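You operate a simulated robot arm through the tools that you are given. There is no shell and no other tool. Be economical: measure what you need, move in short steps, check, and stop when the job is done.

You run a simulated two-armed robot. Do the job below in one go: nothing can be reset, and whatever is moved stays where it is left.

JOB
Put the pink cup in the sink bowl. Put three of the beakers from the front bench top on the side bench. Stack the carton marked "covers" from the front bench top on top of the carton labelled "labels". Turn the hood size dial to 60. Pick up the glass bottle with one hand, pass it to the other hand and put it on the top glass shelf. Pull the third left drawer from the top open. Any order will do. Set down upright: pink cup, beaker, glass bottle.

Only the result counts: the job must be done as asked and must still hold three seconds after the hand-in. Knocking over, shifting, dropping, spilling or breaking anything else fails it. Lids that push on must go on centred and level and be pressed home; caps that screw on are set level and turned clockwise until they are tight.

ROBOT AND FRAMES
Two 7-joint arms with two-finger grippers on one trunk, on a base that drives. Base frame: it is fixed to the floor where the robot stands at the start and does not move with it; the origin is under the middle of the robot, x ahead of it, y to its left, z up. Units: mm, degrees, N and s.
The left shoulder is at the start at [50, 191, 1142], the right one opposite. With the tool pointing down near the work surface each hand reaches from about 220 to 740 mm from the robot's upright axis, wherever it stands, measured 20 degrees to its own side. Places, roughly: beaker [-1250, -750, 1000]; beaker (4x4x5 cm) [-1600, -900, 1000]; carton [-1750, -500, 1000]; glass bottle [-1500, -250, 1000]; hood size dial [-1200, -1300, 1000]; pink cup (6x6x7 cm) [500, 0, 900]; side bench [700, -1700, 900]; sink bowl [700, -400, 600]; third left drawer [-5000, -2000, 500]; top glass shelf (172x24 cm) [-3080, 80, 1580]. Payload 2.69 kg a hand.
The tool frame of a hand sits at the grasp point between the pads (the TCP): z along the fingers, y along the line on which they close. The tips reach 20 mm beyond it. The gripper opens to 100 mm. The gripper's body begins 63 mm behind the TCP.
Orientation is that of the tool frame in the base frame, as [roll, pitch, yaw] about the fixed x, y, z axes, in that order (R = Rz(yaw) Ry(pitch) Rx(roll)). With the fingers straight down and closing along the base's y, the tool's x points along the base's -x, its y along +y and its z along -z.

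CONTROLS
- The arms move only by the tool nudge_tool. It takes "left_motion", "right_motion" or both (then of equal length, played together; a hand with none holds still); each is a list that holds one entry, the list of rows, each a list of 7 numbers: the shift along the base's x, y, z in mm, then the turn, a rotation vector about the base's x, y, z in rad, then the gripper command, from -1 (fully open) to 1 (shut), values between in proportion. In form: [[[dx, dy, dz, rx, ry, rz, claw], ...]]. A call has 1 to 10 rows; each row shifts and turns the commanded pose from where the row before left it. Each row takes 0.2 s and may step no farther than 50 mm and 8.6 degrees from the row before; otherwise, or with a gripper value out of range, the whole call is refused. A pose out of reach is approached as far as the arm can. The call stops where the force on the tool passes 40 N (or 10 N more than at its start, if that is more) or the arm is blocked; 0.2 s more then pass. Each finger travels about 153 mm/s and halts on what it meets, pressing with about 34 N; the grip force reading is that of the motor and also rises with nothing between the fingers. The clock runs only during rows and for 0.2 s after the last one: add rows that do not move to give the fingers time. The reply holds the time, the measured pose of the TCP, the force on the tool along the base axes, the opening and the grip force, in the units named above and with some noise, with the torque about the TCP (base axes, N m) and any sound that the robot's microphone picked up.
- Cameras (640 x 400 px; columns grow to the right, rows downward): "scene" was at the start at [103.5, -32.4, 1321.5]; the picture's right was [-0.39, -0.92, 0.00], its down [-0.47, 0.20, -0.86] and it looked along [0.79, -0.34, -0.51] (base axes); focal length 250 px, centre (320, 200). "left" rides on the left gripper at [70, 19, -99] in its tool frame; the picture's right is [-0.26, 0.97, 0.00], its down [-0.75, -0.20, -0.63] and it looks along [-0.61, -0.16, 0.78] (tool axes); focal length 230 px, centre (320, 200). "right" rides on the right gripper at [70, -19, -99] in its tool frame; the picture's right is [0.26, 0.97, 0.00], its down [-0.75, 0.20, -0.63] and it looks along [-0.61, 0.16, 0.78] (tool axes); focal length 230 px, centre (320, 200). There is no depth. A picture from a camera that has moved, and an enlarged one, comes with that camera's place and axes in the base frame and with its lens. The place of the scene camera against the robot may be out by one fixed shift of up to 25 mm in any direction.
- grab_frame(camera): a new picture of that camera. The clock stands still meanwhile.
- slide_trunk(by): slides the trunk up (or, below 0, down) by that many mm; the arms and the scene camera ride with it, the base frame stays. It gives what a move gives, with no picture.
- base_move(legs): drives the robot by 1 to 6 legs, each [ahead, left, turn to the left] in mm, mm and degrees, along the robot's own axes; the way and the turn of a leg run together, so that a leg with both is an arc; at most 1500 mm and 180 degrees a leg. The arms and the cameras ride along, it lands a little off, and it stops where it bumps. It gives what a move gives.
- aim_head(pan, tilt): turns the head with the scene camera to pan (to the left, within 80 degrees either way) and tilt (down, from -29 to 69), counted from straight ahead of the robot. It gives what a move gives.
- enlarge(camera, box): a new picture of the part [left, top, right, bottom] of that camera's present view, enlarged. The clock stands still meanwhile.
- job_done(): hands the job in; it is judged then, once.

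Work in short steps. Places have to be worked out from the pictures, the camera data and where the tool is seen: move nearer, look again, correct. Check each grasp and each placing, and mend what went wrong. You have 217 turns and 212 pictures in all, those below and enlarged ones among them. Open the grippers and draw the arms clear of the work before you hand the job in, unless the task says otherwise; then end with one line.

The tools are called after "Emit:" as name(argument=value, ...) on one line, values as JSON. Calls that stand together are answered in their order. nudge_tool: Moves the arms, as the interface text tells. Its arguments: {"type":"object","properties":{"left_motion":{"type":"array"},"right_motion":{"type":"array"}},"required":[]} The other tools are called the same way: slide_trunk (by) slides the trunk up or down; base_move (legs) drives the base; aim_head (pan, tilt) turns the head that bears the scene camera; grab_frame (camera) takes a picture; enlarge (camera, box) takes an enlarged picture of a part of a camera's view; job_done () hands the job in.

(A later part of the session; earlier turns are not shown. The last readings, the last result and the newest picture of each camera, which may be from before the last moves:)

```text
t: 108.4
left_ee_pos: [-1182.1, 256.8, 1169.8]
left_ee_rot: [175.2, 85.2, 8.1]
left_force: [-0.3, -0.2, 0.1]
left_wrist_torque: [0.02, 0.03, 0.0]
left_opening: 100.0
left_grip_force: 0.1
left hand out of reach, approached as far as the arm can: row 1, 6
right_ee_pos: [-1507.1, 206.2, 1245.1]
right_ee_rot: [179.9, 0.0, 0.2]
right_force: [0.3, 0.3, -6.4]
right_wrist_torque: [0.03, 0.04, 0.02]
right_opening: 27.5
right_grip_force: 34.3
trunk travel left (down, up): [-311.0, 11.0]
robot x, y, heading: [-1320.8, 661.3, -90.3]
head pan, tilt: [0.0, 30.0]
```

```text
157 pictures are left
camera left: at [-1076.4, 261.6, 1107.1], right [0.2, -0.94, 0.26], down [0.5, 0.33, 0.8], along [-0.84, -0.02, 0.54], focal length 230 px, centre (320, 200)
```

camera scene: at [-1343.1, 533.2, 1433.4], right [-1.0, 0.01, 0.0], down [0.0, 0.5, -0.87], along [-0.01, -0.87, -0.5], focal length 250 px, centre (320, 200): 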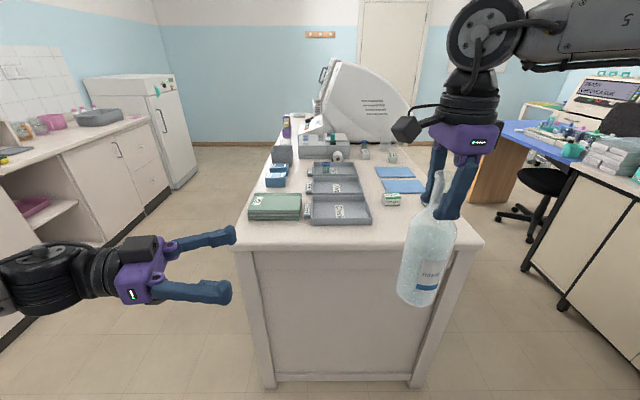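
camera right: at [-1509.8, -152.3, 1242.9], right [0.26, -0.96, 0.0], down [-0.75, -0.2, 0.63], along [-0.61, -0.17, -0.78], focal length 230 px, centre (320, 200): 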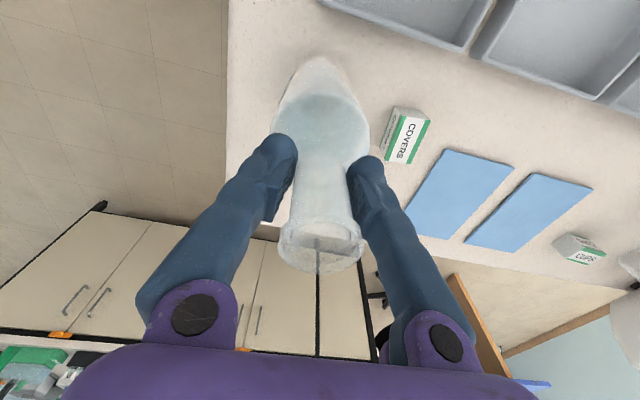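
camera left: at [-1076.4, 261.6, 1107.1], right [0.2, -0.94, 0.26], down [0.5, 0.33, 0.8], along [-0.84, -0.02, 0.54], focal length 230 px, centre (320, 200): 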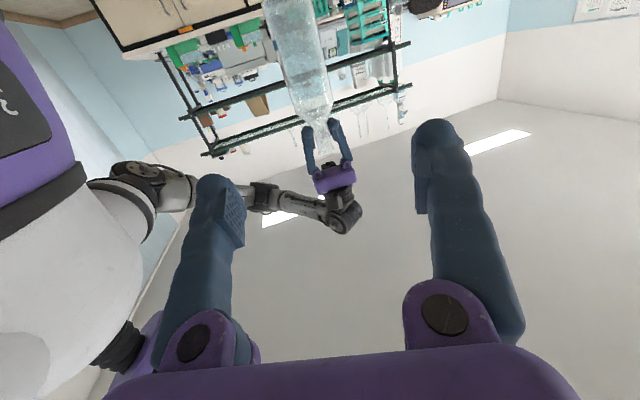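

The bottle is at [-1507, 206] with its bottom near z 1041. I'm levelling the left tool and bringing it to 200 mm before the bottle on its approach line.

Emit:
nudge_tool(left_motion=[[[-30, -2, -1, -0.0186, 0.081, 0, -1], [-34, -2, -1, 0, 0, 0, -1], [-33, -1, -1, 0, 0, 0, -1], [-33, -1, -1, 0, 0, 0, -1]]])

Emit:
grab_frame(camera="left")

Emit:
grab_frame(camera="scene")

```text
t: 109.4
left_ee_pos: [-1316.0, 247.8, 1167.7]
left_ee_rot: [101.3, 89.7, -65.5]
left_force: [0.2, -0.5, -0.4]
left_wrist_torque: [0.01, 0.01, 0.0]
left_opening: 100.0
left_grip_force: 0.1
right_ee_pos: [-1508.3, 205.4, 1243.7]
right_ee_rot: [-180.0, -0.1, 0.3]
right_force: [-0.6, 0.8, -7.1]
right_wrist_torque: [0.02, 0.02, 0.04]
right_opening: 27.8
right_grip_force: 34.2
trunk travel left (down, up): [-311.0, 11.0]
robot x, y, heading: [-1322.4, 665.9, -90.4]
head pan, tilt: [0.0, 30.0]
```

```text
156 pictures are left
camera left: at [-1214.6, 253.9, 1096.5], right [0.22, -0.94, 0.26], down [0.56, 0.34, 0.75], along [-0.8, -0.02, 0.61], focal length 230 px, centre (320, 200)
```

left: 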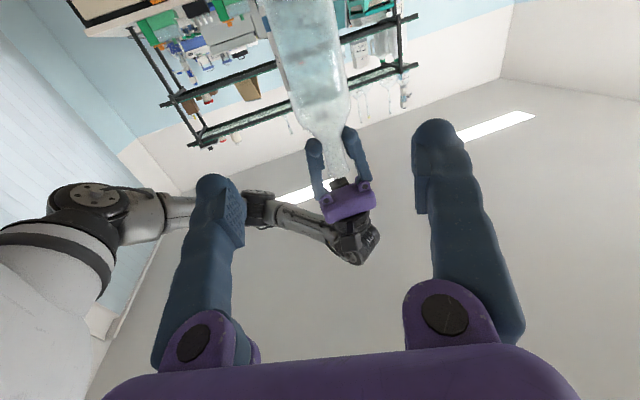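

```text
155 pictures are left
camera scene: at [-1344.2, 533.3, 1433.4], right [-1.0, 0.01, 0.0], down [0.0, 0.5, -0.87], along [-0.01, -0.87, -0.5], focal length 250 px, centre (320, 200)
```

scene: 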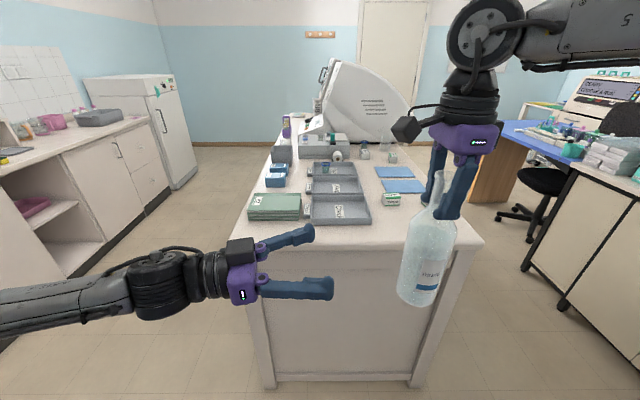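

The bottle is aligned with the left gripper's approach. I'm advancing most of the way.

Emit:
nudge_tool(left_motion=[[[-37, -8.5, 0, 0, 0, 0, -1], [-37, -8.5, 0, 0, 0, 0, -1], [-37, -8.5, 0, 0, 0, 0, -1], [0, 0, 0, 0, 0, 0, -1]]])

Emit:
grab_frame(camera="left")

Emit:
grab_frame(camera="scene")

```text
t: 110.4
left_ee_pos: [-1423.7, 226.0, 1165.7]
left_ee_rot: [84.1, 89.6, -82.8]
left_force: [0.3, -1.1, -0.1]
left_wrist_torque: [-0.01, 0.0, -0.01]
left_opening: 100.0
left_grip_force: 0.0
right_ee_pos: [-1507.2, 206.6, 1243.9]
right_ee_rot: [179.9, -0.1, 0.3]
right_force: [0.0, -0.5, -6.2]
right_wrist_torque: [-0.01, 0.0, -0.04]
right_opening: 27.6
right_grip_force: 34.2
trunk travel left (down, up): [-311.0, 11.0]
robot x, y, heading: [-1321.0, 660.7, -90.6]
head pan, tilt: [0.0, 30.0]
```

```text
154 pictures are left
camera left: at [-1323.2, 229.8, 1095.1], right [0.22, -0.94, 0.26], down [0.57, 0.34, 0.75], along [-0.79, -0.02, 0.61], focal length 230 px, centre (320, 200)
```

left: 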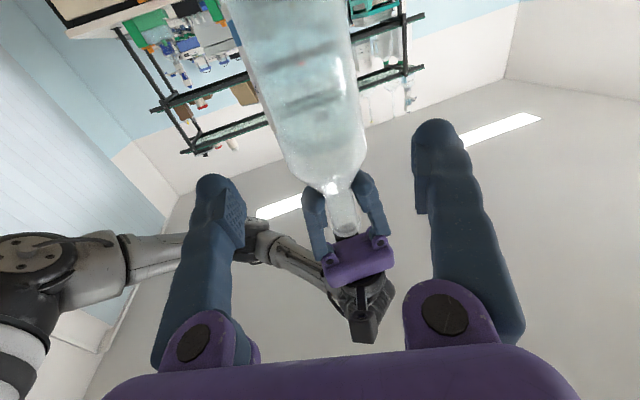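

```text
153 pictures are left
camera scene: at [-1342.5, 534.2, 1433.5], right [-1.0, 0.01, 0.0], down [0.0, 0.5, -0.87], along [-0.01, -0.87, -0.5], focal length 250 px, centre (320, 200)
```

scene: 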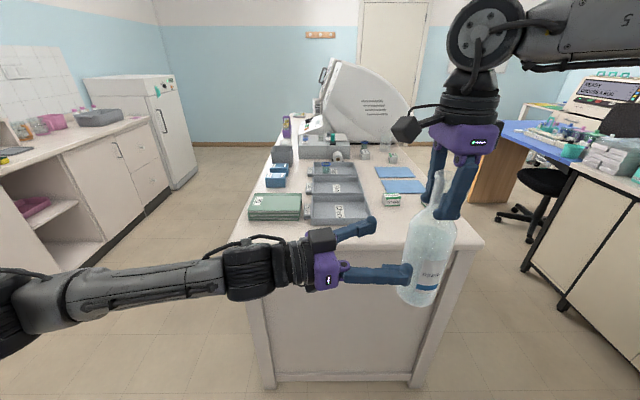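

Well aligned (about 69 mm body between 100 mm fingers). I'm advancing the last 83 mm and closing the left hand.

Emit:
nudge_tool(left_motion=[[[-28, -6.5, 0, 0, 0, 0, -1], [-28, -6.5, 0, 0, 0, 0, -1], [-26, -6, 0, 0, 0, 0, -1], [0, 0, 0, 0, 0, 0, -1], [0, 0, 0, 0, 0, 0, -0.3], [0, 0, 0, 0, 0, 0, 0.4], [0, 0, 0, 0, 0, 0, 1], [0, 0, 0, 0, 0, 0, 1]]])

Emit:
grab_frame(camera="left")

Emit:
grab_frame(camera="scene")

```text
t: 112.2
left_ee_pos: [-1506.3, 205.4, 1165.5]
left_ee_rot: [88.7, 89.6, -78.2]
left_force: [-1.5, 4.4, -0.3]
left_wrist_torque: [-0.05, 0.06, -0.08]
left_opening: 70.4
left_grip_force: 33.7
right_ee_pos: [-1506.6, 206.6, 1244.7]
right_ee_rot: [179.9, 0.1, 0.2]
right_force: [2.2, -3.0, -5.5]
right_wrist_torque: [-0.24, -0.22, 0.12]
right_opening: 27.5
right_grip_force: 33.9
trunk travel left (down, up): [-311.0, 11.0]
robot x, y, heading: [-1322.2, 659.8, -90.6]
head pan, tilt: [0.0, 30.0]
```

```text
152 pictures are left
camera left: at [-1405.7, 210.4, 1093.8], right [0.22, -0.94, 0.26], down [0.57, 0.34, 0.75], along [-0.79, -0.01, 0.61], focal length 230 px, centre (320, 200)
```

left: 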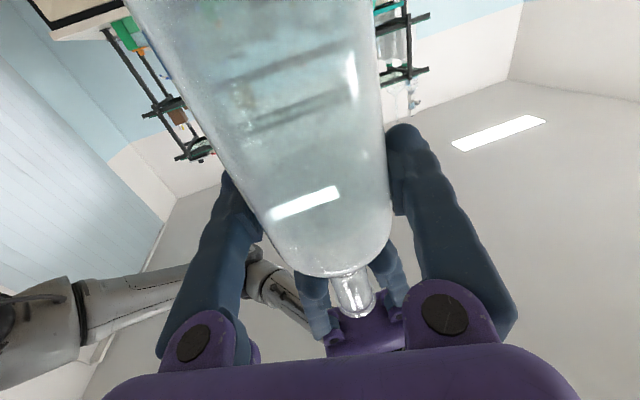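

```text
151 pictures are left
camera scene: at [-1343.3, 533.9, 1433.5], right [-1.0, 0.01, 0.0], down [0.0, 0.5, -0.87], along [-0.01, -0.87, -0.5], focal length 250 px, centre (320, 200)
```

scene: 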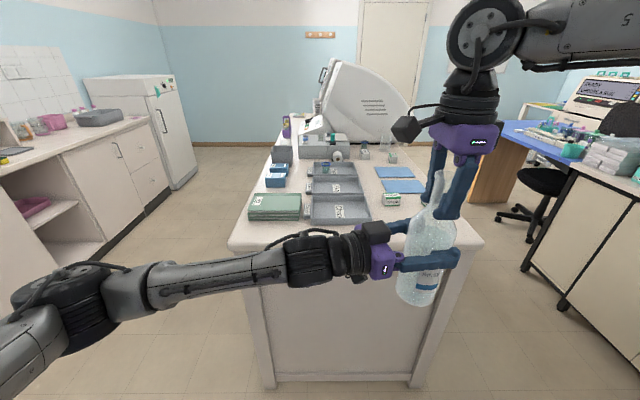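

The left hand grips the body (70 mm, 34 N). I'm releasing the right hand and lifting it straight off the neck.

Emit:
nudge_tool(right_motion=[[[0, 0, 0, 0, 0, 0, 0], [0, 0, 0, 0, 0, 0, -0.5], [0, 0, 0, 0, 0, 0, -1], [0, 0, 0, 0, 0, 0, -1], [0, 0, 40, 0, 0, 0, -1], [0, 0, 45, 0, 0, 0, -1], [-40, 0, 0, 0, 0, 0, -1], [-40, 0, 0, 0, 0, 0, -1], [-40, 0, 0, 0, 0, 0, -1]]])

Emit:
grab_frame(camera="scene")

```text
t: 114.2
left_ee_pos: [-1507.6, 206.6, 1164.8]
left_ee_rot: [99.4, 89.6, -67.4]
left_force: [-0.4, 0.1, 0.7]
left_wrist_torque: [-0.02, 0.06, -0.03]
left_opening: 70.2
left_grip_force: 34.3
right_ee_pos: [-1627.1, 210.0, 1329.2]
right_ee_rot: [179.9, -0.1, 0.3]
right_force: [-1.8, 0.3, 0.5]
right_wrist_torque: [-0.02, -0.04, -0.03]
right_opening: 100.1
right_grip_force: 0.1
trunk travel left (down, up): [-311.0, 11.0]
robot x, y, heading: [-1324.8, 664.2, -90.3]
head pan, tilt: [0.0, 30.0]
```

```text
150 pictures are left
camera scene: at [-1344.5, 534.4, 1433.5], right [-1.0, 0.01, 0.0], down [0.0, 0.5, -0.87], along [-0.01, -0.87, -0.5], focal length 250 px, centre (320, 200)
```

scene: 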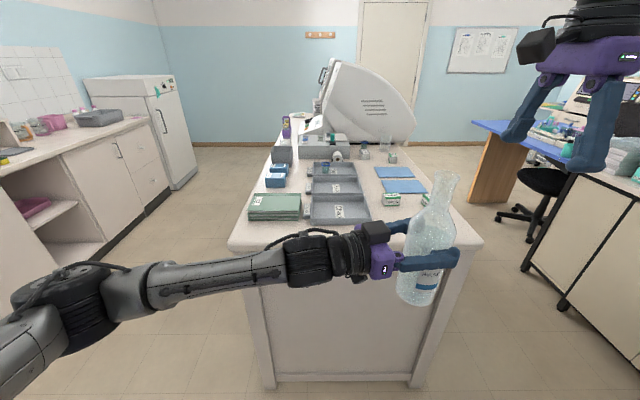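

The bottle is now held upright by the left hand alone. I'm turning to face the shelf unit (-x) and approaching to look for a free spot.

Emit:
base_move(legs=[[0, 0, -90], [550, 0, 0]])

Emit:
aim_head(pan=0, tilt=5)

Emit:
grab_frame(camera="scene")

```text
t: 121.2
left_ee_pos: [-2332.3, 851.7, 1165.9]
left_ee_rot: [92.1, 89.6, -164.9]
left_force: [0.3, -0.3, -0.2]
left_wrist_torque: [0.0, -0.01, -0.01]
left_opening: 70.3
left_grip_force: 34.4
right_ee_pos: [-2330.6, 972.8, 1329.5]
right_ee_rot: [179.9, 0.0, -89.8]
right_force: [-0.2, 0.6, -0.1]
right_wrist_torque: [-0.02, -0.04, 0.01]
right_opening: 99.9
right_grip_force: 0.1
trunk travel left (down, up): [-311.0, 11.0]
robot x, y, heading: [-1877.9, 663.2, 179.2]
head pan, tilt: [0.0, 30.0]
```

```text
t: 122.1
left_ee_pos: [-2332.4, 851.2, 1164.6]
left_ee_rot: [94.9, 89.6, -161.9]
left_force: [0.3, 0.2, -0.2]
left_wrist_torque: [0.04, 0.01, 0.0]
left_opening: 70.1
left_grip_force: 33.8
right_ee_pos: [-2329.4, 972.2, 1330.1]
right_ee_rot: [179.9, 0.0, -89.8]
right_force: [-0.3, 0.1, 0.2]
right_wrist_torque: [0.02, 0.0, 0.02]
right_opening: 100.0
right_grip_force: 0.0
trunk travel left (down, up): [-311.0, 11.0]
robot x, y, heading: [-1874.8, 665.1, 179.6]
head pan, tilt: [0.0, 5.0]
```

```text
149 pictures are left
camera scene: at [-2027.7, 671.3, 1473.8], right [0.01, 1.0, 0.0], down [0.09, 0.0, -1.0], along [-1.0, 0.01, -0.09], focal length 250 px, centre (320, 200)
```

scene: 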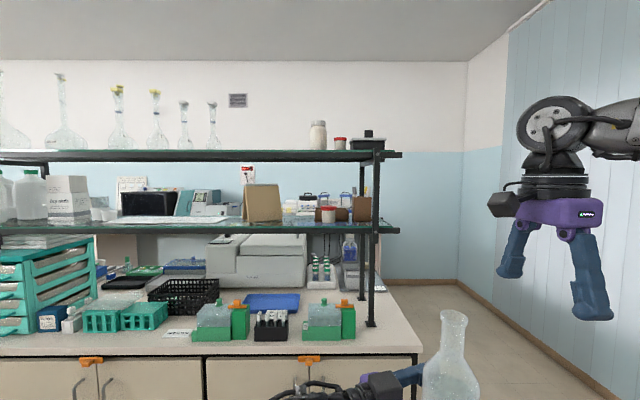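

A free stretch on the top shelf lies at about y 260–600 between the flask and jar, so I'll aim for y≈440. The left hand is swinging back to point forward and up while still clear of the bench.

Emit:
nudge_tool(left_motion=[[[0, -36, 15, 0, 0, 0.149, 1], [0, -36, 15, 0, 0, 0.149, 1], [0, -36, 15, 0, 0, 0.149, 1], [0, -36, 15, 0, 0, 0.149, 1], [0, -36, 15, 0, 0, 0.149, 1], [0, -36, 15, 0, 0, 0.149, 1], [0, -36, 15, 0, 0, 0.149, 1], [0, -36, 15, 0, 0, 0.149, 1], [0, -36, 15, 0, 0, 0.13, 1]]])

Emit:
aim_head(pan=15, tilt=15)

Emit:
grab_frame(camera="scene")

```text
t: 124.1
left_ee_pos: [-2336.5, 526.9, 1301.8]
left_ee_rot: [107.6, 89.5, -73.3]
left_force: [0.1, -0.7, -6.6]
left_wrist_torque: [-0.02, -0.02, -0.02]
left_opening: 70.1
left_grip_force: 34.4
left hand out of reach, approached as far as the arm can: row 9
right_ee_pos: [-2330.1, 971.4, 1330.4]
right_ee_rot: [179.9, 0.1, -89.8]
right_force: [-0.8, 0.0, 0.0]
right_wrist_torque: [-0.02, -0.05, -0.01]
right_opening: 99.7
right_grip_force: 0.0
trunk travel left (down, up): [-311.0, 11.0]
robot x, y, heading: [-1876.4, 665.4, 179.4]
head pan, tilt: [0.0, 5.0]
```

```text
t: 124.8
left_ee_pos: [-2336.3, 529.3, 1301.5]
left_ee_rot: [97.6, 89.6, -83.6]
left_force: [-0.6, 0.5, -7.2]
left_wrist_torque: [0.01, -0.01, 0.03]
left_opening: 70.0
left_grip_force: 33.7
right_ee_pos: [-2329.5, 971.0, 1329.9]
right_ee_rot: [179.9, 0.0, -89.8]
right_force: [0.3, -1.4, -0.1]
right_wrist_torque: [-0.02, -0.01, 0.02]
right_opening: 100.1
right_grip_force: 0.2
trunk travel left (down, up): [-311.0, 11.0]
robot x, y, heading: [-1875.0, 669.7, 179.7]
head pan, tilt: [15.0, 15.0]
```

```text
148 pictures are left
camera scene: at [-2026.2, 646.9, 1457.7], right [-0.25, 0.97, 0.0], down [0.25, 0.06, -0.97], along [-0.94, -0.24, -0.26], focal length 250 px, centre (320, 200)
```

scene: 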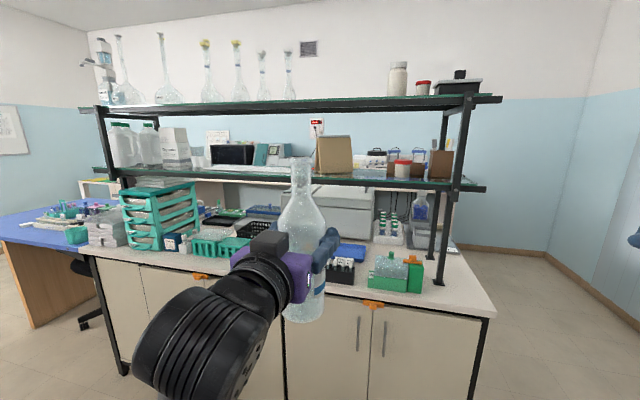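

The bottle points forward over open floor. I'm raising it to above shelf height.

Emit:
nudge_tool(left_motion=[[[0, 0, 48, 0, 0, 0, 1], [0, 0, 48, 0, 0, 0, 1], [0, 0, 48, 0, 0, 0, 1], [0, 0, 48, 0, 0, 0, 1], [0, 0, 48, 0, 0, 0, 1], [0, 0, 48, 0, 0, 0, 1], [0, 0, 48, 0, 0, 0, 1], [0, 0, 48, 0, 0, 0, 1], [0, 0, 48, 0, 0, 0, 1]]])

Emit:
aim_head(pan=10, tilt=-10)

Emit:
grab_frame(camera="scene")

```text
t: 126.8
left_ee_pos: [-2336.0, 532.2, 1733.2]
left_ee_rot: [92.4, 89.6, -88.8]
left_force: [0.5, -0.1, -6.6]
left_wrist_torque: [-0.01, -0.02, 0.01]
left_opening: 70.0
left_grip_force: 34.6
right_ee_pos: [-2327.6, 971.6, 1329.8]
right_ee_rot: [179.9, -0.1, -89.9]
right_force: [0.7, 0.3, -0.6]
right_wrist_torque: [-0.02, 0.01, -0.02]
right_opening: 100.0
right_grip_force: 0.1
trunk travel left (down, up): [-311.0, 11.0]
robot x, y, heading: [-1877.1, 672.4, 179.3]
head pan, tilt: [15.0, 15.0]
```

```text
t: 127.7
left_ee_pos: [-2338.1, 531.5, 1730.2]
left_ee_rot: [95.8, 89.6, -85.3]
left_force: [-0.2, 0.4, -7.2]
left_wrist_torque: [0.03, 0.01, 0.01]
left_opening: 69.5
left_grip_force: 33.9
right_ee_pos: [-2330.2, 970.3, 1329.0]
right_ee_rot: [179.9, 0.0, -89.8]
right_force: [-0.4, -0.6, 0.3]
right_wrist_torque: [-0.01, 0.0, -0.01]
right_opening: 100.0
right_grip_force: 0.1
trunk travel left (down, up): [-311.0, 11.0]
robot x, y, heading: [-1875.2, 668.4, 179.5]
head pan, tilt: [10.0, -10.0]
```

```text
147 pictures are left
camera scene: at [-2019.1, 656.1, 1497.0], right [-0.16, 0.99, 0.0], down [-0.17, -0.03, -0.98], along [-0.97, -0.16, 0.17], focal length 250 px, centre (320, 200)
```

scene: 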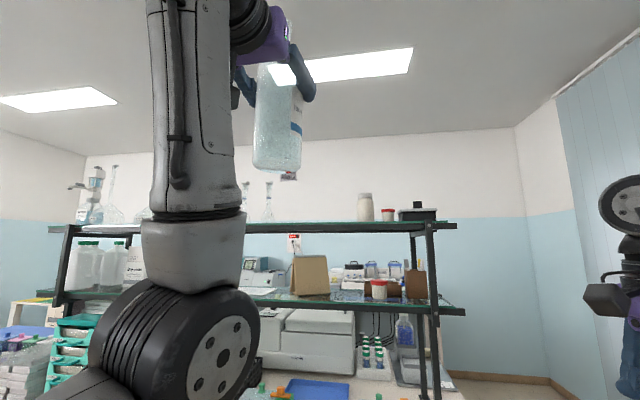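

The bottle is at shelf height, but the elbow sticks forward. I'm extending the arm here, which straightens it, before driving in.

Emit:
nudge_tool(left_motion=[[[-35, 0, 0, 0, 0, 0, 1], [-35, 0, 0, 0, 0, 0, 1], [-35, 0, 0, 0, 0, 0, 1], [-35, 0, 0, 0, 0, 0, 1]]])

Emit:
grab_frame(camera="scene")

Emit:
grab_frame(camera="left")

```text
t: 128.7
left_ee_pos: [-2483.0, 529.9, 1730.1]
left_ee_rot: [106.5, 89.6, -74.7]
left_force: [-0.2, -1.0, -6.4]
left_wrist_torque: [0.06, -0.02, -0.04]
left_opening: 70.0
left_grip_force: 34.0
right_ee_pos: [-2331.8, 972.1, 1330.1]
right_ee_rot: [180.0, 0.0, -89.8]
right_force: [-0.5, 1.5, -0.1]
right_wrist_torque: [-0.02, -0.02, 0.03]
right_opening: 100.1
right_grip_force: 0.0
trunk travel left (down, up): [-311.0, 11.0]
robot x, y, heading: [-1874.8, 665.4, 179.3]
head pan, tilt: [10.0, -10.0]
```

```text
146 pictures are left
camera scene: at [-2020.7, 656.1, 1496.9], right [-0.16, 0.99, 0.0], down [-0.17, -0.03, -0.99], along [-0.97, -0.16, 0.17], focal length 250 px, centre (320, 200)
```

scene: 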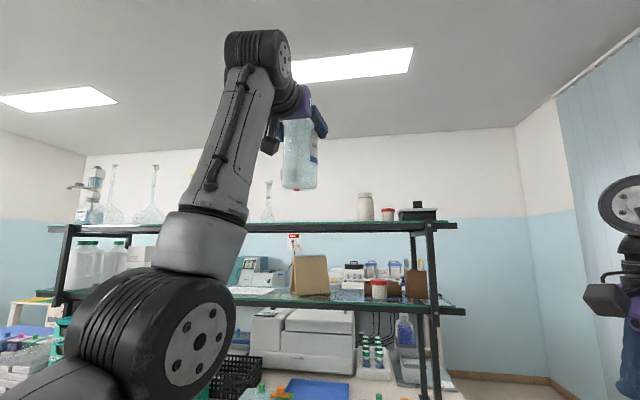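

```text
145 pictures are left
camera left: at [-2383.2, 509.9, 1660.1], right [-0.02, -0.96, 0.26], down [0.63, 0.19, 0.75], along [-0.77, 0.18, 0.61], focal length 230 px, centre (320, 200)
```

left: 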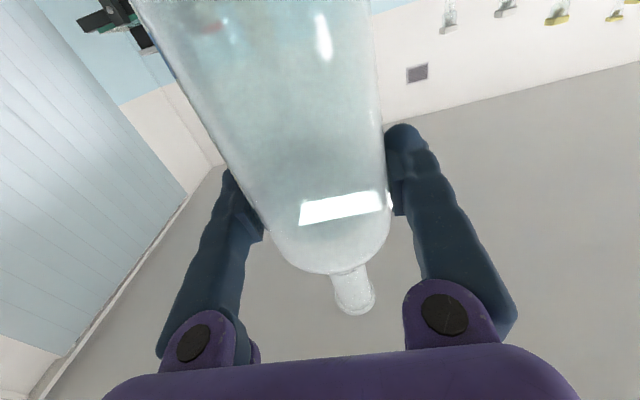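

The arm extends fine. I'm raising slightly for clearance, then shifting the base left 80 and forward 380, and checking again.

Emit:
nudge_tool(left_motion=[[[0, 0, 15, 0, 0, 0, 1], [0, 0, 15, 0, 0, 0, 1]]])

Emit:
base_move(legs=[[0, 80, 0], [380, 0, 0]])

Emit:
aim_head(pan=5, tilt=10)

Emit:
grab_frame(camera="scene")

Emit:
grab_frame(camera="left")

```text
t: 129.3
left_ee_pos: [-2476.7, 531.3, 1764.9]
left_ee_rot: [97.8, 89.6, -83.4]
left_force: [0.8, 0.7, -6.7]
left_wrist_torque: [0.05, -0.01, -0.02]
left_opening: 69.7
left_grip_force: 33.4
right_ee_pos: [-2329.0, 971.5, 1329.8]
right_ee_rot: [-180.0, 0.0, -89.8]
right_force: [-0.5, -0.1, -0.6]
right_wrist_torque: [-0.01, 0.02, -0.01]
right_opening: 99.8
right_grip_force: 0.1
trunk travel left (down, up): [-311.0, 11.0]
robot x, y, heading: [-1878.8, 666.0, 179.7]
head pan, tilt: [10.0, -10.0]
```

```text
t: 132.7
left_ee_pos: [-2858.8, 456.7, 1764.2]
left_ee_rot: [89.1, 89.6, -92.4]
left_force: [0.5, 0.2, -6.6]
left_wrist_torque: [0.02, -0.02, 0.0]
left_opening: 69.7
left_grip_force: 33.4
right_ee_pos: [-2709.9, 897.1, 1329.8]
right_ee_rot: [179.9, 0.0, -90.0]
right_force: [0.1, -0.5, -0.5]
right_wrist_torque: [-0.02, 0.0, 0.02]
right_opening: 100.1
right_grip_force: 0.0
trunk travel left (down, up): [-311.0, 11.0]
robot x, y, heading: [-2255.7, 592.2, 179.2]
head pan, tilt: [10.0, -10.0]
```

```text
t: 133.6
left_ee_pos: [-2859.7, 457.4, 1764.1]
left_ee_rot: [96.2, 89.6, -85.2]
left_force: [0.4, 0.0, -7.4]
left_wrist_torque: [0.02, -0.04, -0.01]
left_opening: 69.6
left_grip_force: 34.2
right_ee_pos: [-2709.7, 897.2, 1330.3]
right_ee_rot: [179.9, -0.1, -90.0]
right_force: [0.2, 0.3, -0.4]
right_wrist_torque: [0.01, 0.0, 0.01]
right_opening: 100.1
right_grip_force: 0.0
trunk travel left (down, up): [-311.0, 11.0]
robot x, y, heading: [-2258.0, 588.9, 179.4]
head pan, tilt: [5.0, 10.0]
```

```text
144 pictures are left
camera scene: at [-2410.3, 587.4, 1465.9], right [-0.07, 1.0, 0.0], down [0.17, 0.01, -0.98], along [-0.98, -0.07, -0.17], focal length 250 px, centre (320, 200)
```

scene: 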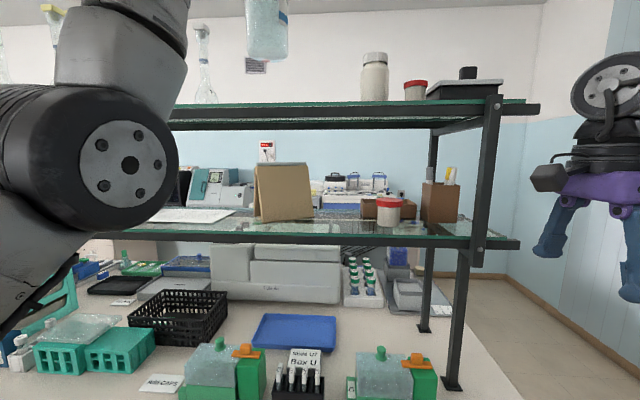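

```text
143 pictures are left
camera left: at [-2760.9, 436.2, 1692.1], right [-0.02, -0.96, 0.26], down [0.63, 0.19, 0.75], along [-0.77, 0.19, 0.61], focal length 230 px, centre (320, 200)
```

left: 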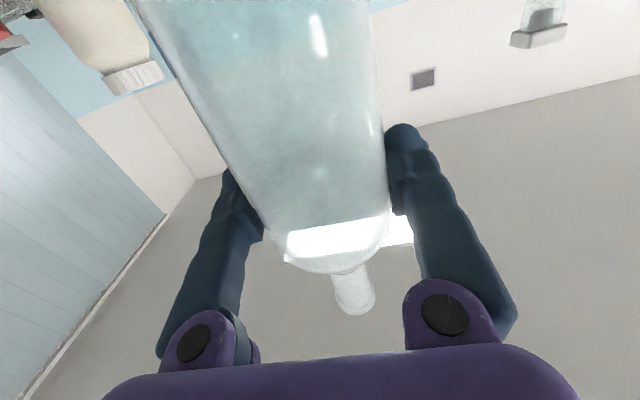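

The elbow and right hand both approach the shelf front, so I'm drawing the right hand back first, then driving in another 130.

Emit:
nudge_tool(right_motion=[[[45, 0, 0, 0, 0, 0, -1], [45, 0, 0, 0, 0, 0, -1], [45, 0, 0, 0, 0, 0, -1], [30, 0, 0, 0, 0, 0, -1]]])

Emit:
base_move(legs=[[125, 0, 0]])

Emit:
aim_head(pan=20, tilt=-10)

Emit:
grab_frame(camera="scene")

```text
t: 134.6
left_ee_pos: [-2858.5, 457.9, 1763.9]
left_ee_rot: [85.7, 89.6, -95.6]
left_force: [0.0, -0.5, -5.9]
left_wrist_torque: [-0.01, -0.04, -0.02]
left_opening: 69.6
left_grip_force: 34.0
right_ee_pos: [-2545.0, 896.4, 1329.3]
right_ee_rot: [179.9, 0.0, -90.1]
right_force: [-0.1, -0.1, 0.0]
right_wrist_torque: [0.02, 0.01, -0.03]
right_opening: 100.1
right_grip_force: 0.1
trunk travel left (down, up): [-311.0, 11.0]
robot x, y, heading: [-2255.4, 587.2, 179.2]
head pan, tilt: [5.0, 10.0]
```

```text
t: 135.8
left_ee_pos: [-2982.3, 460.0, 1764.0]
left_ee_rot: [80.2, 89.5, -101.3]
left_force: [-0.2, -0.5, -6.2]
left_wrist_torque: [0.0, 0.0, 0.05]
left_opening: 69.5
left_grip_force: 34.3
right_ee_pos: [-2666.0, 897.8, 1330.9]
right_ee_rot: [179.8, 0.0, -90.3]
right_force: [-0.9, 0.5, 0.3]
right_wrist_torque: [-0.02, -0.01, -0.02]
right_opening: 100.0
right_grip_force: 0.1
trunk travel left (down, up): [-311.0, 11.0]
robot x, y, heading: [-2383.5, 593.4, 179.1]
head pan, tilt: [5.0, 10.0]
```

```text
t: 136.6
left_ee_pos: [-2983.0, 461.5, 1763.8]
left_ee_rot: [92.5, 89.6, -89.2]
left_force: [-0.1, 0.0, -7.0]
left_wrist_torque: [0.0, 0.02, 0.05]
left_opening: 69.4
left_grip_force: 33.8
right_ee_pos: [-2667.3, 899.4, 1331.6]
right_ee_rot: [179.9, -0.1, -90.3]
right_force: [-0.7, -0.7, 0.5]
right_wrist_torque: [0.01, 0.03, 0.03]
right_opening: 99.9
right_grip_force: 0.0
trunk travel left (down, up): [-311.0, 11.0]
robot x, y, heading: [-2378.9, 594.1, 179.0]
head pan, tilt: [20.0, -10.0]
```

```text
142 pictures are left
camera scene: at [-2520.0, 568.7, 1497.0], right [-0.33, 0.95, 0.0], down [-0.16, -0.06, -0.98], along [-0.93, -0.32, 0.17], focal length 250 px, centre (320, 200)
```

scene: 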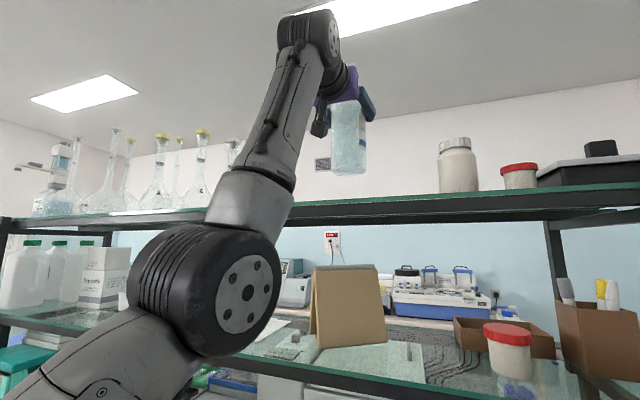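

The bottle is above the gap between the flask and the jar. I'm extending the arm further over the shelf depth (target x≈-3075).

Emit:
nudge_tool(left_motion=[[[-25, 0, 0, 0, 0, 0, 1], [-25, 0, 0, 0, 0, 0, 1], [-25, 0, 0, 0, 0, 0, 1]]])

Emit:
grab_frame(camera="scene")

```text
t: 137.4
left_ee_pos: [-3038.1, 458.2, 1754.2]
left_ee_rot: [92.3, 89.6, -89.4]
left_force: [0.3, 0.0, -6.4]
left_wrist_torque: [0.01, 0.01, 0.0]
left_opening: 69.3
left_grip_force: 34.0
left hand out of reach, approached as far as the arm can: row 2, 3
right_ee_pos: [-2667.5, 899.1, 1331.2]
right_ee_rot: [179.8, 0.0, -90.3]
right_force: [-0.5, 1.1, 0.8]
right_wrist_torque: [-0.04, 0.0, -0.02]
right_opening: 99.9
right_grip_force: 0.0
trunk travel left (down, up): [-311.0, 11.0]
robot x, y, heading: [-2382.4, 593.4, 179.0]
head pan, tilt: [20.0, -10.0]
```

```text
141 pictures are left
camera scene: at [-2520.3, 568.6, 1497.0], right [-0.33, 0.95, 0.0], down [-0.16, -0.06, -0.98], along [-0.93, -0.32, 0.17], focal length 250 px, centre (320, 200)
```

scene: 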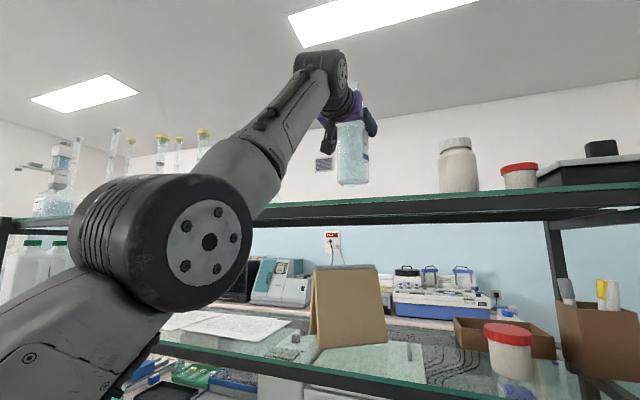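

I'm driving the base in another 35 mm to put the bottle over mid-shelf.

Emit:
base_move(legs=[[35, 0, 0]])

Emit:
nudge_tool(left_motion=[[[0, 0, -12, 0, 0, 0, 1], [0, 0, -12, 0, 0, 0, 1]]])

Emit:
grab_frame(camera="scene")

```text
t: 138.3
left_ee_pos: [-3068.6, 460.5, 1756.9]
left_ee_rot: [60.9, 89.5, -120.7]
left_force: [0.7, 0.1, -6.3]
left_wrist_torque: [-0.02, -0.05, -0.01]
left_opening: 69.6
left_grip_force: 34.2
right_ee_pos: [-2699.1, 898.9, 1332.2]
right_ee_rot: [179.6, 0.0, -90.3]
right_force: [0.3, 0.1, -0.4]
right_wrist_torque: [0.02, 0.05, -0.03]
right_opening: 100.1
right_grip_force: 0.0
trunk travel left (down, up): [-311.0, 11.0]
robot x, y, heading: [-2418.0, 590.3, 179.2]
head pan, tilt: [20.0, -10.0]
```

```text
t: 138.9
left_ee_pos: [-3073.5, 459.2, 1730.4]
left_ee_rot: [94.6, 89.5, -87.0]
left_force: [-0.6, 0.8, -7.2]
left_wrist_torque: [-0.01, -0.06, 0.02]
left_opening: 69.2
left_grip_force: 33.9
right_ee_pos: [-2701.9, 899.7, 1331.9]
right_ee_rot: [179.8, 0.0, -90.3]
right_force: [-0.1, 0.2, 0.6]
right_wrist_torque: [0.02, -0.03, 0.0]
right_opening: 99.9
right_grip_force: 0.1
trunk travel left (down, up): [-311.0, 11.0]
robot x, y, heading: [-2411.1, 588.8, 179.2]
head pan, tilt: [20.0, -10.0]
```

```text
140 pictures are left
camera scene: at [-2555.4, 569.3, 1497.0], right [-0.33, 0.95, 0.0], down [-0.16, -0.06, -0.99], along [-0.93, -0.32, 0.17], focal length 250 px, centre (320, 200)
```

scene: 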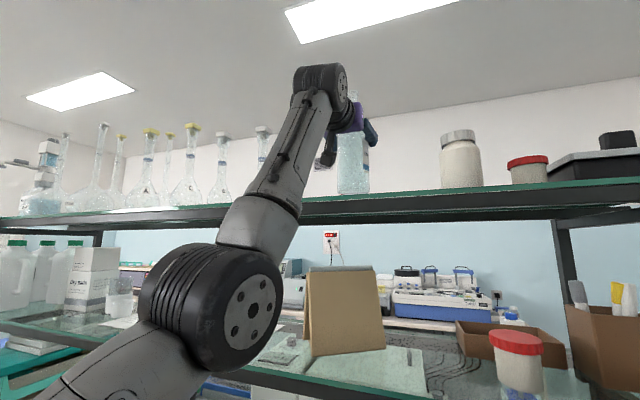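

The bottle bottom is just above the front edge in view. I'm lowering in small steps and watching the force.

Emit:
nudge_tool(left_motion=[[[0, 0, -5, 0, 0, 0, 1], [0, 0, -5, 0, 0, 0, 1], [0, 0, 0, 0, 0, 0, 1]]])

Emit:
nudge_tool(left_motion=[[[0, 0, -4, 0, 0, 0, 1], [0, 0, 0, 0, 0, 0, 1]]])

Emit:
nudge_tool(left_motion=[[[0, 0, -4, 0, 0, 0, 1], [0, 0, 0, 0, 0, 0, 1]]])

Emit:
grab_frame(camera="scene")

```text
t: 139.7
left_ee_pos: [-3071.1, 459.9, 1720.4]
left_ee_rot: [80.0, 89.6, -101.6]
left_force: [1.1, 0.6, -6.6]
left_wrist_torque: [0.02, 0.0, -0.01]
left_opening: 69.4
left_grip_force: 34.0
right_ee_pos: [-2701.2, 899.0, 1330.8]
right_ee_rot: [180.0, 0.0, -90.3]
right_force: [0.2, 0.1, 0.7]
right_wrist_torque: [-0.03, 0.01, 0.0]
right_opening: 100.2
right_grip_force: 0.1
trunk travel left (down, up): [-311.0, 11.0]
robot x, y, heading: [-2414.3, 593.1, 179.1]
head pan, tilt: [20.0, -10.0]
```

```text
t: 140.3
left_ee_pos: [-3072.2, 460.1, 1716.0]
left_ee_rot: [81.0, 89.6, -100.6]
left_force: [-0.9, -0.2, -6.4]
left_wrist_torque: [0.0, -0.02, 0.0]
left_opening: 69.2
left_grip_force: 34.0
right_ee_pos: [-2701.9, 899.6, 1331.3]
right_ee_rot: [179.9, -0.1, -90.3]
right_force: [0.2, -0.2, 0.2]
right_wrist_torque: [0.01, -0.01, 0.0]
right_opening: 99.9
right_grip_force: 0.0
trunk travel left (down, up): [-311.0, 11.0]
robot x, y, heading: [-2415.1, 594.1, 179.0]
head pan, tilt: [20.0, -10.0]
```

```text
t: 140.9
left_ee_pos: [-3072.0, 459.6, 1712.7]
left_ee_rot: [76.0, 89.6, -105.6]
left_force: [0.4, 0.6, -6.2]
left_wrist_torque: [0.0, -0.03, 0.02]
left_opening: 69.4
left_grip_force: 34.0
right_ee_pos: [-2701.3, 900.9, 1331.6]
right_ee_rot: [179.9, 0.0, -90.3]
right_force: [0.2, 0.4, 0.8]
right_wrist_torque: [-0.02, 0.01, 0.0]
right_opening: 99.9
right_grip_force: 0.1
trunk travel left (down, up): [-311.0, 11.0]
robot x, y, heading: [-2418.5, 594.0, 178.7]
head pan, tilt: [20.0, -10.0]
```

```text
139 pictures are left
camera scene: at [-2554.4, 569.4, 1497.1], right [-0.33, 0.95, 0.0], down [-0.16, -0.06, -0.98], along [-0.93, -0.32, 0.17], focal length 250 px, centre (320, 200)
```

scene: 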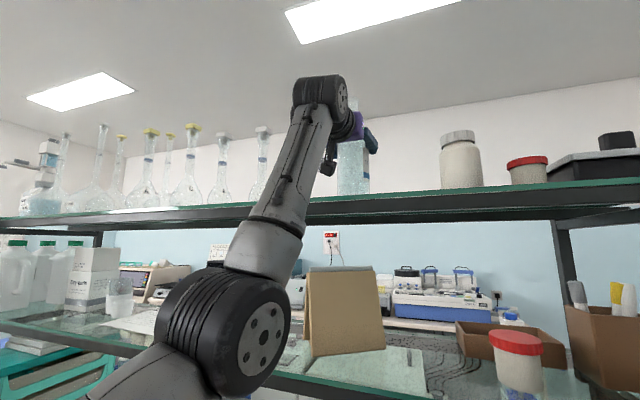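

Still free. I'm continuing down in 4 mm steps.

Emit:
nudge_tool(left_motion=[[[0, 0, -4, 0, 0, 0, 1], [0, 0, 0, 0, 0, 0, 1]]])

Emit:
nudge_tool(left_motion=[[[0, 0, -4, 0, 0, 0, 1], [0, 0, 0, 0, 0, 0, 1]]])

Emit:
nudge_tool(left_motion=[[[0, 0, -4, 0, 0, 0, 1], [0, 0, 0, 0, 0, 0, 1]]])

Emit:
enlarge(camera="scene", box=[280, 120, 440, 220])

```text
t: 141.5
left_ee_pos: [-3071.5, 459.3, 1708.2]
left_ee_rot: [81.6, 89.6, -100.2]
left_force: [-0.4, -0.6, -6.4]
left_wrist_torque: [-0.01, -0.02, 0.03]
left_opening: 69.4
left_grip_force: 34.3
right_ee_pos: [-2701.1, 898.5, 1331.1]
right_ee_rot: [180.0, -0.1, -90.3]
right_force: [-0.2, -0.1, -0.4]
right_wrist_torque: [0.02, -0.02, 0.0]
right_opening: 100.0
right_grip_force: 0.1
trunk travel left (down, up): [-311.0, 11.0]
robot x, y, heading: [-2418.0, 593.9, 179.0]
head pan, tilt: [20.0, -10.0]
```

```text
t: 142.1
left_ee_pos: [-3072.6, 459.6, 1704.2]
left_ee_rot: [78.0, 89.5, -103.6]
left_force: [0.4, -0.7, -6.4]
left_wrist_torque: [-0.01, -0.01, 0.01]
left_opening: 69.2
left_grip_force: 34.2
right_ee_pos: [-2702.3, 899.8, 1330.9]
right_ee_rot: [180.0, 0.0, -90.2]
right_force: [0.2, -0.2, -0.4]
right_wrist_torque: [-0.02, 0.0, 0.01]
right_opening: 100.0
right_grip_force: 0.1
trunk travel left (down, up): [-311.0, 11.0]
robot x, y, heading: [-2416.7, 592.3, 179.0]
head pan, tilt: [20.0, -10.0]
```

```text
t: 142.7
left_ee_pos: [-3072.1, 460.4, 1701.6]
left_ee_rot: [74.0, 89.6, -107.7]
left_force: [0.2, -1.4, -5.1]
left_wrist_torque: [-0.05, -0.04, -0.02]
left_opening: 69.5
left_grip_force: 33.9
right_ee_pos: [-2701.2, 899.6, 1330.9]
right_ee_rot: [179.8, 0.0, -90.3]
right_force: [0.0, -0.2, -1.6]
right_wrist_torque: [-0.04, 0.03, 0.03]
right_opening: 99.8
right_grip_force: 0.1
trunk travel left (down, up): [-311.0, 11.0]
robot x, y, heading: [-2413.9, 593.5, 178.7]
head pan, tilt: [20.0, -10.0]
```

```text
4.00 times, centred on (360, 170) of scene
camera zoom: at [-2554.4, 569.4, 1497.1], right [-0.33, 0.95, 0.0], down [-0.16, -0.06, -0.98], along [-0.93, -0.32, 0.17], focal length 998 px, centre (160, 320)
```

zoom: 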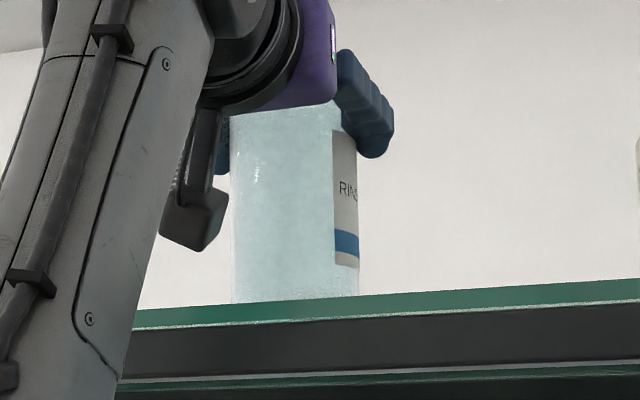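

Force is just starting to change. I'm taking two more 3 mm steps.

Emit:
nudge_tool(left_motion=[[[0, 0, -3, 0, 0, 0, 1], [0, 0, 0, 0, 0, 0, 1]]])

Emit:
nudge_tool(left_motion=[[[0, 0, -2, 0, 0, 0, 1], [0, 0, 0, 0, 0, 0, 1]]])

```text
t: 143.3
left_ee_pos: [-3070.0, 459.8, 1701.2]
left_ee_rot: [34.9, 89.4, -146.6]
left_force: [-7.2, -0.7, 14.9]
left_wrist_torque: [0.22, 0.42, 0.1]
left_opening: 69.5
left_grip_force: 33.9
right_ee_pos: [-2700.7, 900.0, 1330.6]
right_ee_rot: [179.8, -0.1, -90.3]
right_force: [0.8, 0.4, 0.2]
right_wrist_torque: [-0.02, 0.01, -0.01]
right_opening: 100.0
right_grip_force: 0.1
trunk travel left (down, up): [-311.0, 11.0]
robot x, y, heading: [-2413.9, 593.8, 179.1]
head pan, tilt: [20.0, -10.0]
```

```text
t: 143.9
left_ee_pos: [-3068.8, 459.5, 1701.0]
left_ee_rot: [29.4, 89.1, -152.2]
left_force: [-9.2, -0.9, 28.3]
left_wrist_torque: [0.29, 0.25, 0.05]
left_opening: 69.5
left_grip_force: 34.4
right_ee_pos: [-2698.9, 900.2, 1331.8]
right_ee_rot: [179.8, 0.0, -90.3]
right_force: [-0.1, 0.7, 0.1]
right_wrist_torque: [0.01, -0.01, 0.04]
right_opening: 100.1
right_grip_force: 0.1
trunk travel left (down, up): [-311.0, 11.0]
robot x, y, heading: [-2413.9, 596.5, 178.8]
head pan, tilt: [20.0, -10.0]
```

The bottle has landed on the shelf. I'm easing up 3 mm to unload, then opening the gripper.

Emit:
nudge_tool(left_motion=[[[0, 0, 4, 0, 0, 0, 1], [0, 0, 0, 0, 0, 0, 1]]])

Emit:
nudge_tool(left_motion=[[[0, 0, 0, 0, 0, 0, 0], [0, 0, 0, 0, 0, 0, -0.5], [0, 0, 0, 0, 0, 0, -1], [0, 0, 0, 0, 0, 0, -1]]])

Emit:
grab_frame(camera="left")

Emit:
enlarge(camera="scene", box=[280, 70, 440, 220])

```text
t: 144.5
left_ee_pos: [-3069.9, 459.8, 1700.1]
left_ee_rot: [88.5, 89.6, -93.2]
left_force: [3.3, 0.1, 8.0]
left_wrist_torque: [0.31, -0.58, -0.1]
left_opening: 69.5
left_grip_force: 33.8
right_ee_pos: [-2699.0, 899.7, 1331.4]
right_ee_rot: [179.7, 0.0, -90.3]
right_force: [0.5, -1.8, -0.5]
right_wrist_torque: [-0.03, 0.0, -0.02]
right_opening: 100.0
right_grip_force: 0.1
trunk travel left (down, up): [-311.0, 11.0]
robot x, y, heading: [-2411.6, 594.2, 179.1]
head pan, tilt: [20.0, -10.0]
```

```text
t: 145.5
left_ee_pos: [-3072.8, 458.3, 1701.1]
left_ee_rot: [77.5, 89.6, -104.2]
left_force: [-0.7, -0.5, 0.1]
left_wrist_torque: [-0.01, 0.03, -0.02]
left_opening: 100.1
left_grip_force: 0.0
right_ee_pos: [-2700.5, 899.8, 1331.7]
right_ee_rot: [179.7, 0.0, -90.3]
right_force: [0.1, -0.1, 1.0]
right_wrist_torque: [-0.01, 0.0, -0.01]
right_opening: 100.0
right_grip_force: 0.1
trunk travel left (down, up): [-311.0, 11.0]
robot x, y, heading: [-2418.3, 592.6, 178.9]
head pan, tilt: [20.0, -10.0]
```

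```text
137 pictures are left
camera left: at [-2973.7, 437.6, 1628.7], right [-0.03, -0.96, 0.26], down [0.64, 0.19, 0.75], along [-0.77, 0.19, 0.61], focal length 230 px, centre (320, 200)
```

left: 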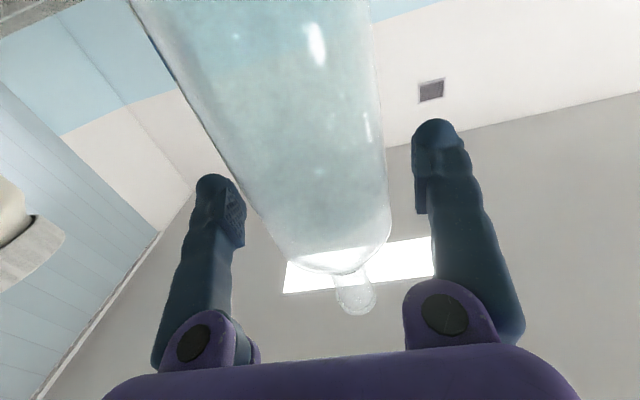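

```text
2.67 times, centred on (360, 145) of scene
camera zoom: at [-2554.0, 569.6, 1497.1], right [-0.33, 0.95, 0.0], down [-0.16, -0.06, -0.98], along [-0.93, -0.32, 0.17], focal length 666 px, centre (213, 347)
```

zoom: 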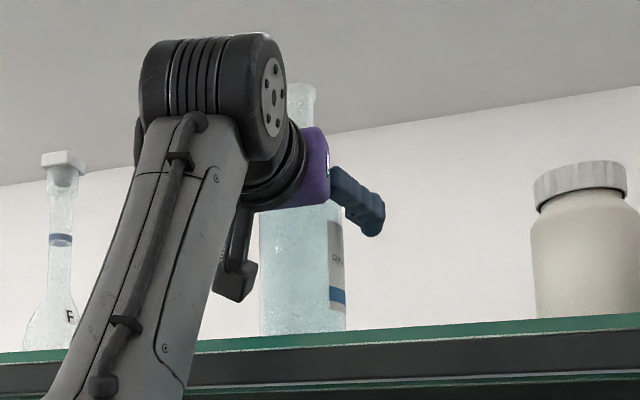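

The bottle stands free on the shelf. I'm withdrawing straight back with the base.

Emit:
base_move(legs=[[-120, 0, 0], [-330, 0, 0]])

Emit:
grab_frame(camera="scene")

```text
t: 148.5
left_ee_pos: [-2621.1, 452.4, 1701.3]
left_ee_rot: [75.6, 89.6, -106.2]
left_force: [0.2, -0.1, 0.8]
left_wrist_torque: [-0.01, 0.01, -0.01]
left_opening: 99.9
left_grip_force: 0.0
right_ee_pos: [-2247.7, 891.9, 1331.0]
right_ee_rot: [179.9, -0.1, -90.5]
right_force: [0.0, 0.9, -0.4]
right_wrist_torque: [-0.01, -0.01, 0.0]
right_opening: 100.0
right_grip_force: 0.2
trunk travel left (down, up): [-311.0, 11.0]
robot x, y, heading: [-1958.0, 586.4, 178.7]
head pan, tilt: [20.0, -10.0]
```

```text
135 pictures are left
camera scene: at [-2102.2, 561.3, 1497.1], right [-0.32, 0.95, 0.0], down [-0.16, -0.06, -0.98], along [-0.93, -0.32, 0.17], focal length 250 px, centre (320, 200)
```

scene: 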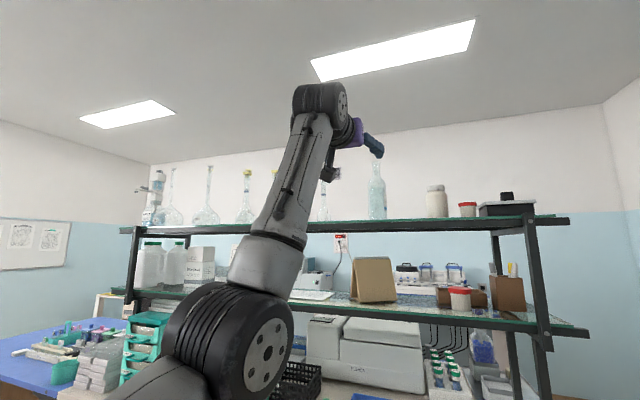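

The bottle stands upright on the top shelf. I'm folding the left arm back: retract, lower, then tool-down.

Emit:
nudge_tool(left_motion=[[[40, 0, 0, 0, 0, 0, -1], [40, 0, 0, 0, 0, 0, -1], [40, 0, 0, 0, 0, 0, -1], [40, 0, -20, 0, 0, 0, -1], [20, 0, -45, 0, 0, 0, -1], [0, 0, -48, 0, 0, 0, -1], [0, 0, -48, 0, 0, 0, -1], [0, 0, -48, 0, 0, 0, -1], [0, 0, -48, 0, 0, 0, -1], [0, 0, -48, 0, 0, 0, -1]]])

Emit:
nudge_tool(left_motion=[[[0, -15, -20, 0, -0.149, 0, -1], [0, -15, -20, 0, -0.149, 0, -1], [0, -15, -20, 0, -0.149, 0, -1], [0, -15, -20, 0, -0.149, 0, -1], [0, -15, -20, 0, -0.149, 0, -1], [10, -15, 0, 0, -0.149, 0, -1], [10, -15, 0, 0, -0.149, 0, -1], [10, -10, 0, 0, -0.149, 0, -1], [10, 0, 0, 0, -0.149, 0, -1], [10, 0, 0, 0, -0.149, 0, -1]]])

Emit:
aim_head(pan=75, tilt=25)

Emit:
grab_frame(camera="scene")

```text
t: 150.7
left_ee_pos: [-2438.2, 451.3, 1396.8]
left_ee_rot: [69.1, 89.6, -112.8]
left_force: [-0.1, -0.3, -0.4]
left_wrist_torque: [0.0, -0.01, -0.01]
left_opening: 99.6
left_grip_force: 0.1
right_ee_pos: [-2247.6, 891.1, 1330.7]
right_ee_rot: [179.8, 0.0, -90.6]
right_force: [-0.8, -0.3, 0.7]
right_wrist_torque: [-0.03, 0.01, 0.01]
right_opening: 100.0
right_grip_force: 0.0
trunk travel left (down, up): [-311.0, 11.0]
robot x, y, heading: [-1962.0, 584.0, 178.8]
head pan, tilt: [20.0, -10.0]
```

```text
t: 152.9
left_ee_pos: [-2584.3, 303.5, 1168.9]
left_ee_rot: [-178.2, 4.6, -0.6]
left_force: [0.3, 0.1, 0.1]
left_wrist_torque: [0.02, 0.01, 0.01]
left_opening: 100.0
left_grip_force: 0.0
left hand out of reach, approached as far as the arm can: row 2, 3, 4, 5, 6, 7, 8, 9, 10
right_ee_pos: [-2247.7, 892.9, 1330.9]
right_ee_rot: [179.8, 0.0, -90.6]
right_force: [0.0, 0.1, -0.1]
right_wrist_torque: [0.0, 0.01, -0.03]
right_opening: 100.1
right_grip_force: 0.1
trunk travel left (down, up): [-311.0, 11.0]
robot x, y, heading: [-1960.8, 583.2, 178.7]
head pan, tilt: [20.0, -10.0]
```

```text
t: 154.2
left_ee_pos: [-2582.8, 302.7, 1168.9]
left_ee_rot: [-178.2, 4.7, -0.4]
left_force: [-1.1, 0.5, -0.4]
left_wrist_torque: [-0.02, 0.01, -0.05]
left_opening: 99.9
left_grip_force: 0.1
right_ee_pos: [-2247.7, 892.8, 1331.3]
right_ee_rot: [179.7, 0.0, -90.5]
right_force: [-0.6, -1.2, 0.4]
right_wrist_torque: [-0.01, 0.02, 0.0]
right_opening: 100.0
right_grip_force: 0.1
trunk travel left (down, up): [-311.0, 11.0]
robot x, y, heading: [-1964.6, 585.3, 178.7]
head pan, tilt: [75.0, 25.0]
```

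```text
134 pictures are left
camera scene: at [-2048.2, 500.0, 1441.6], right [-0.96, 0.28, 0.0], down [0.12, 0.41, -0.91], along [-0.25, -0.87, -0.42], focal length 250 px, centre (320, 200)
```

scene: 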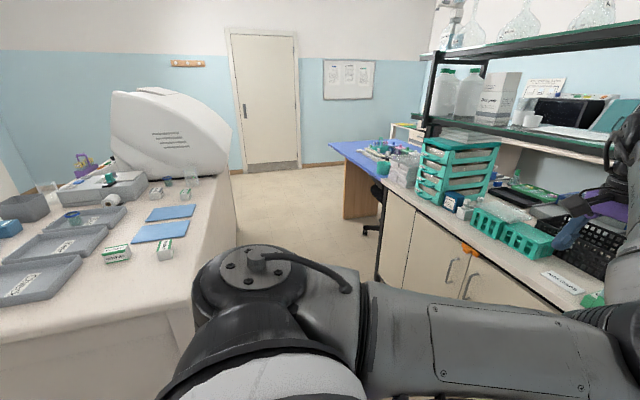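

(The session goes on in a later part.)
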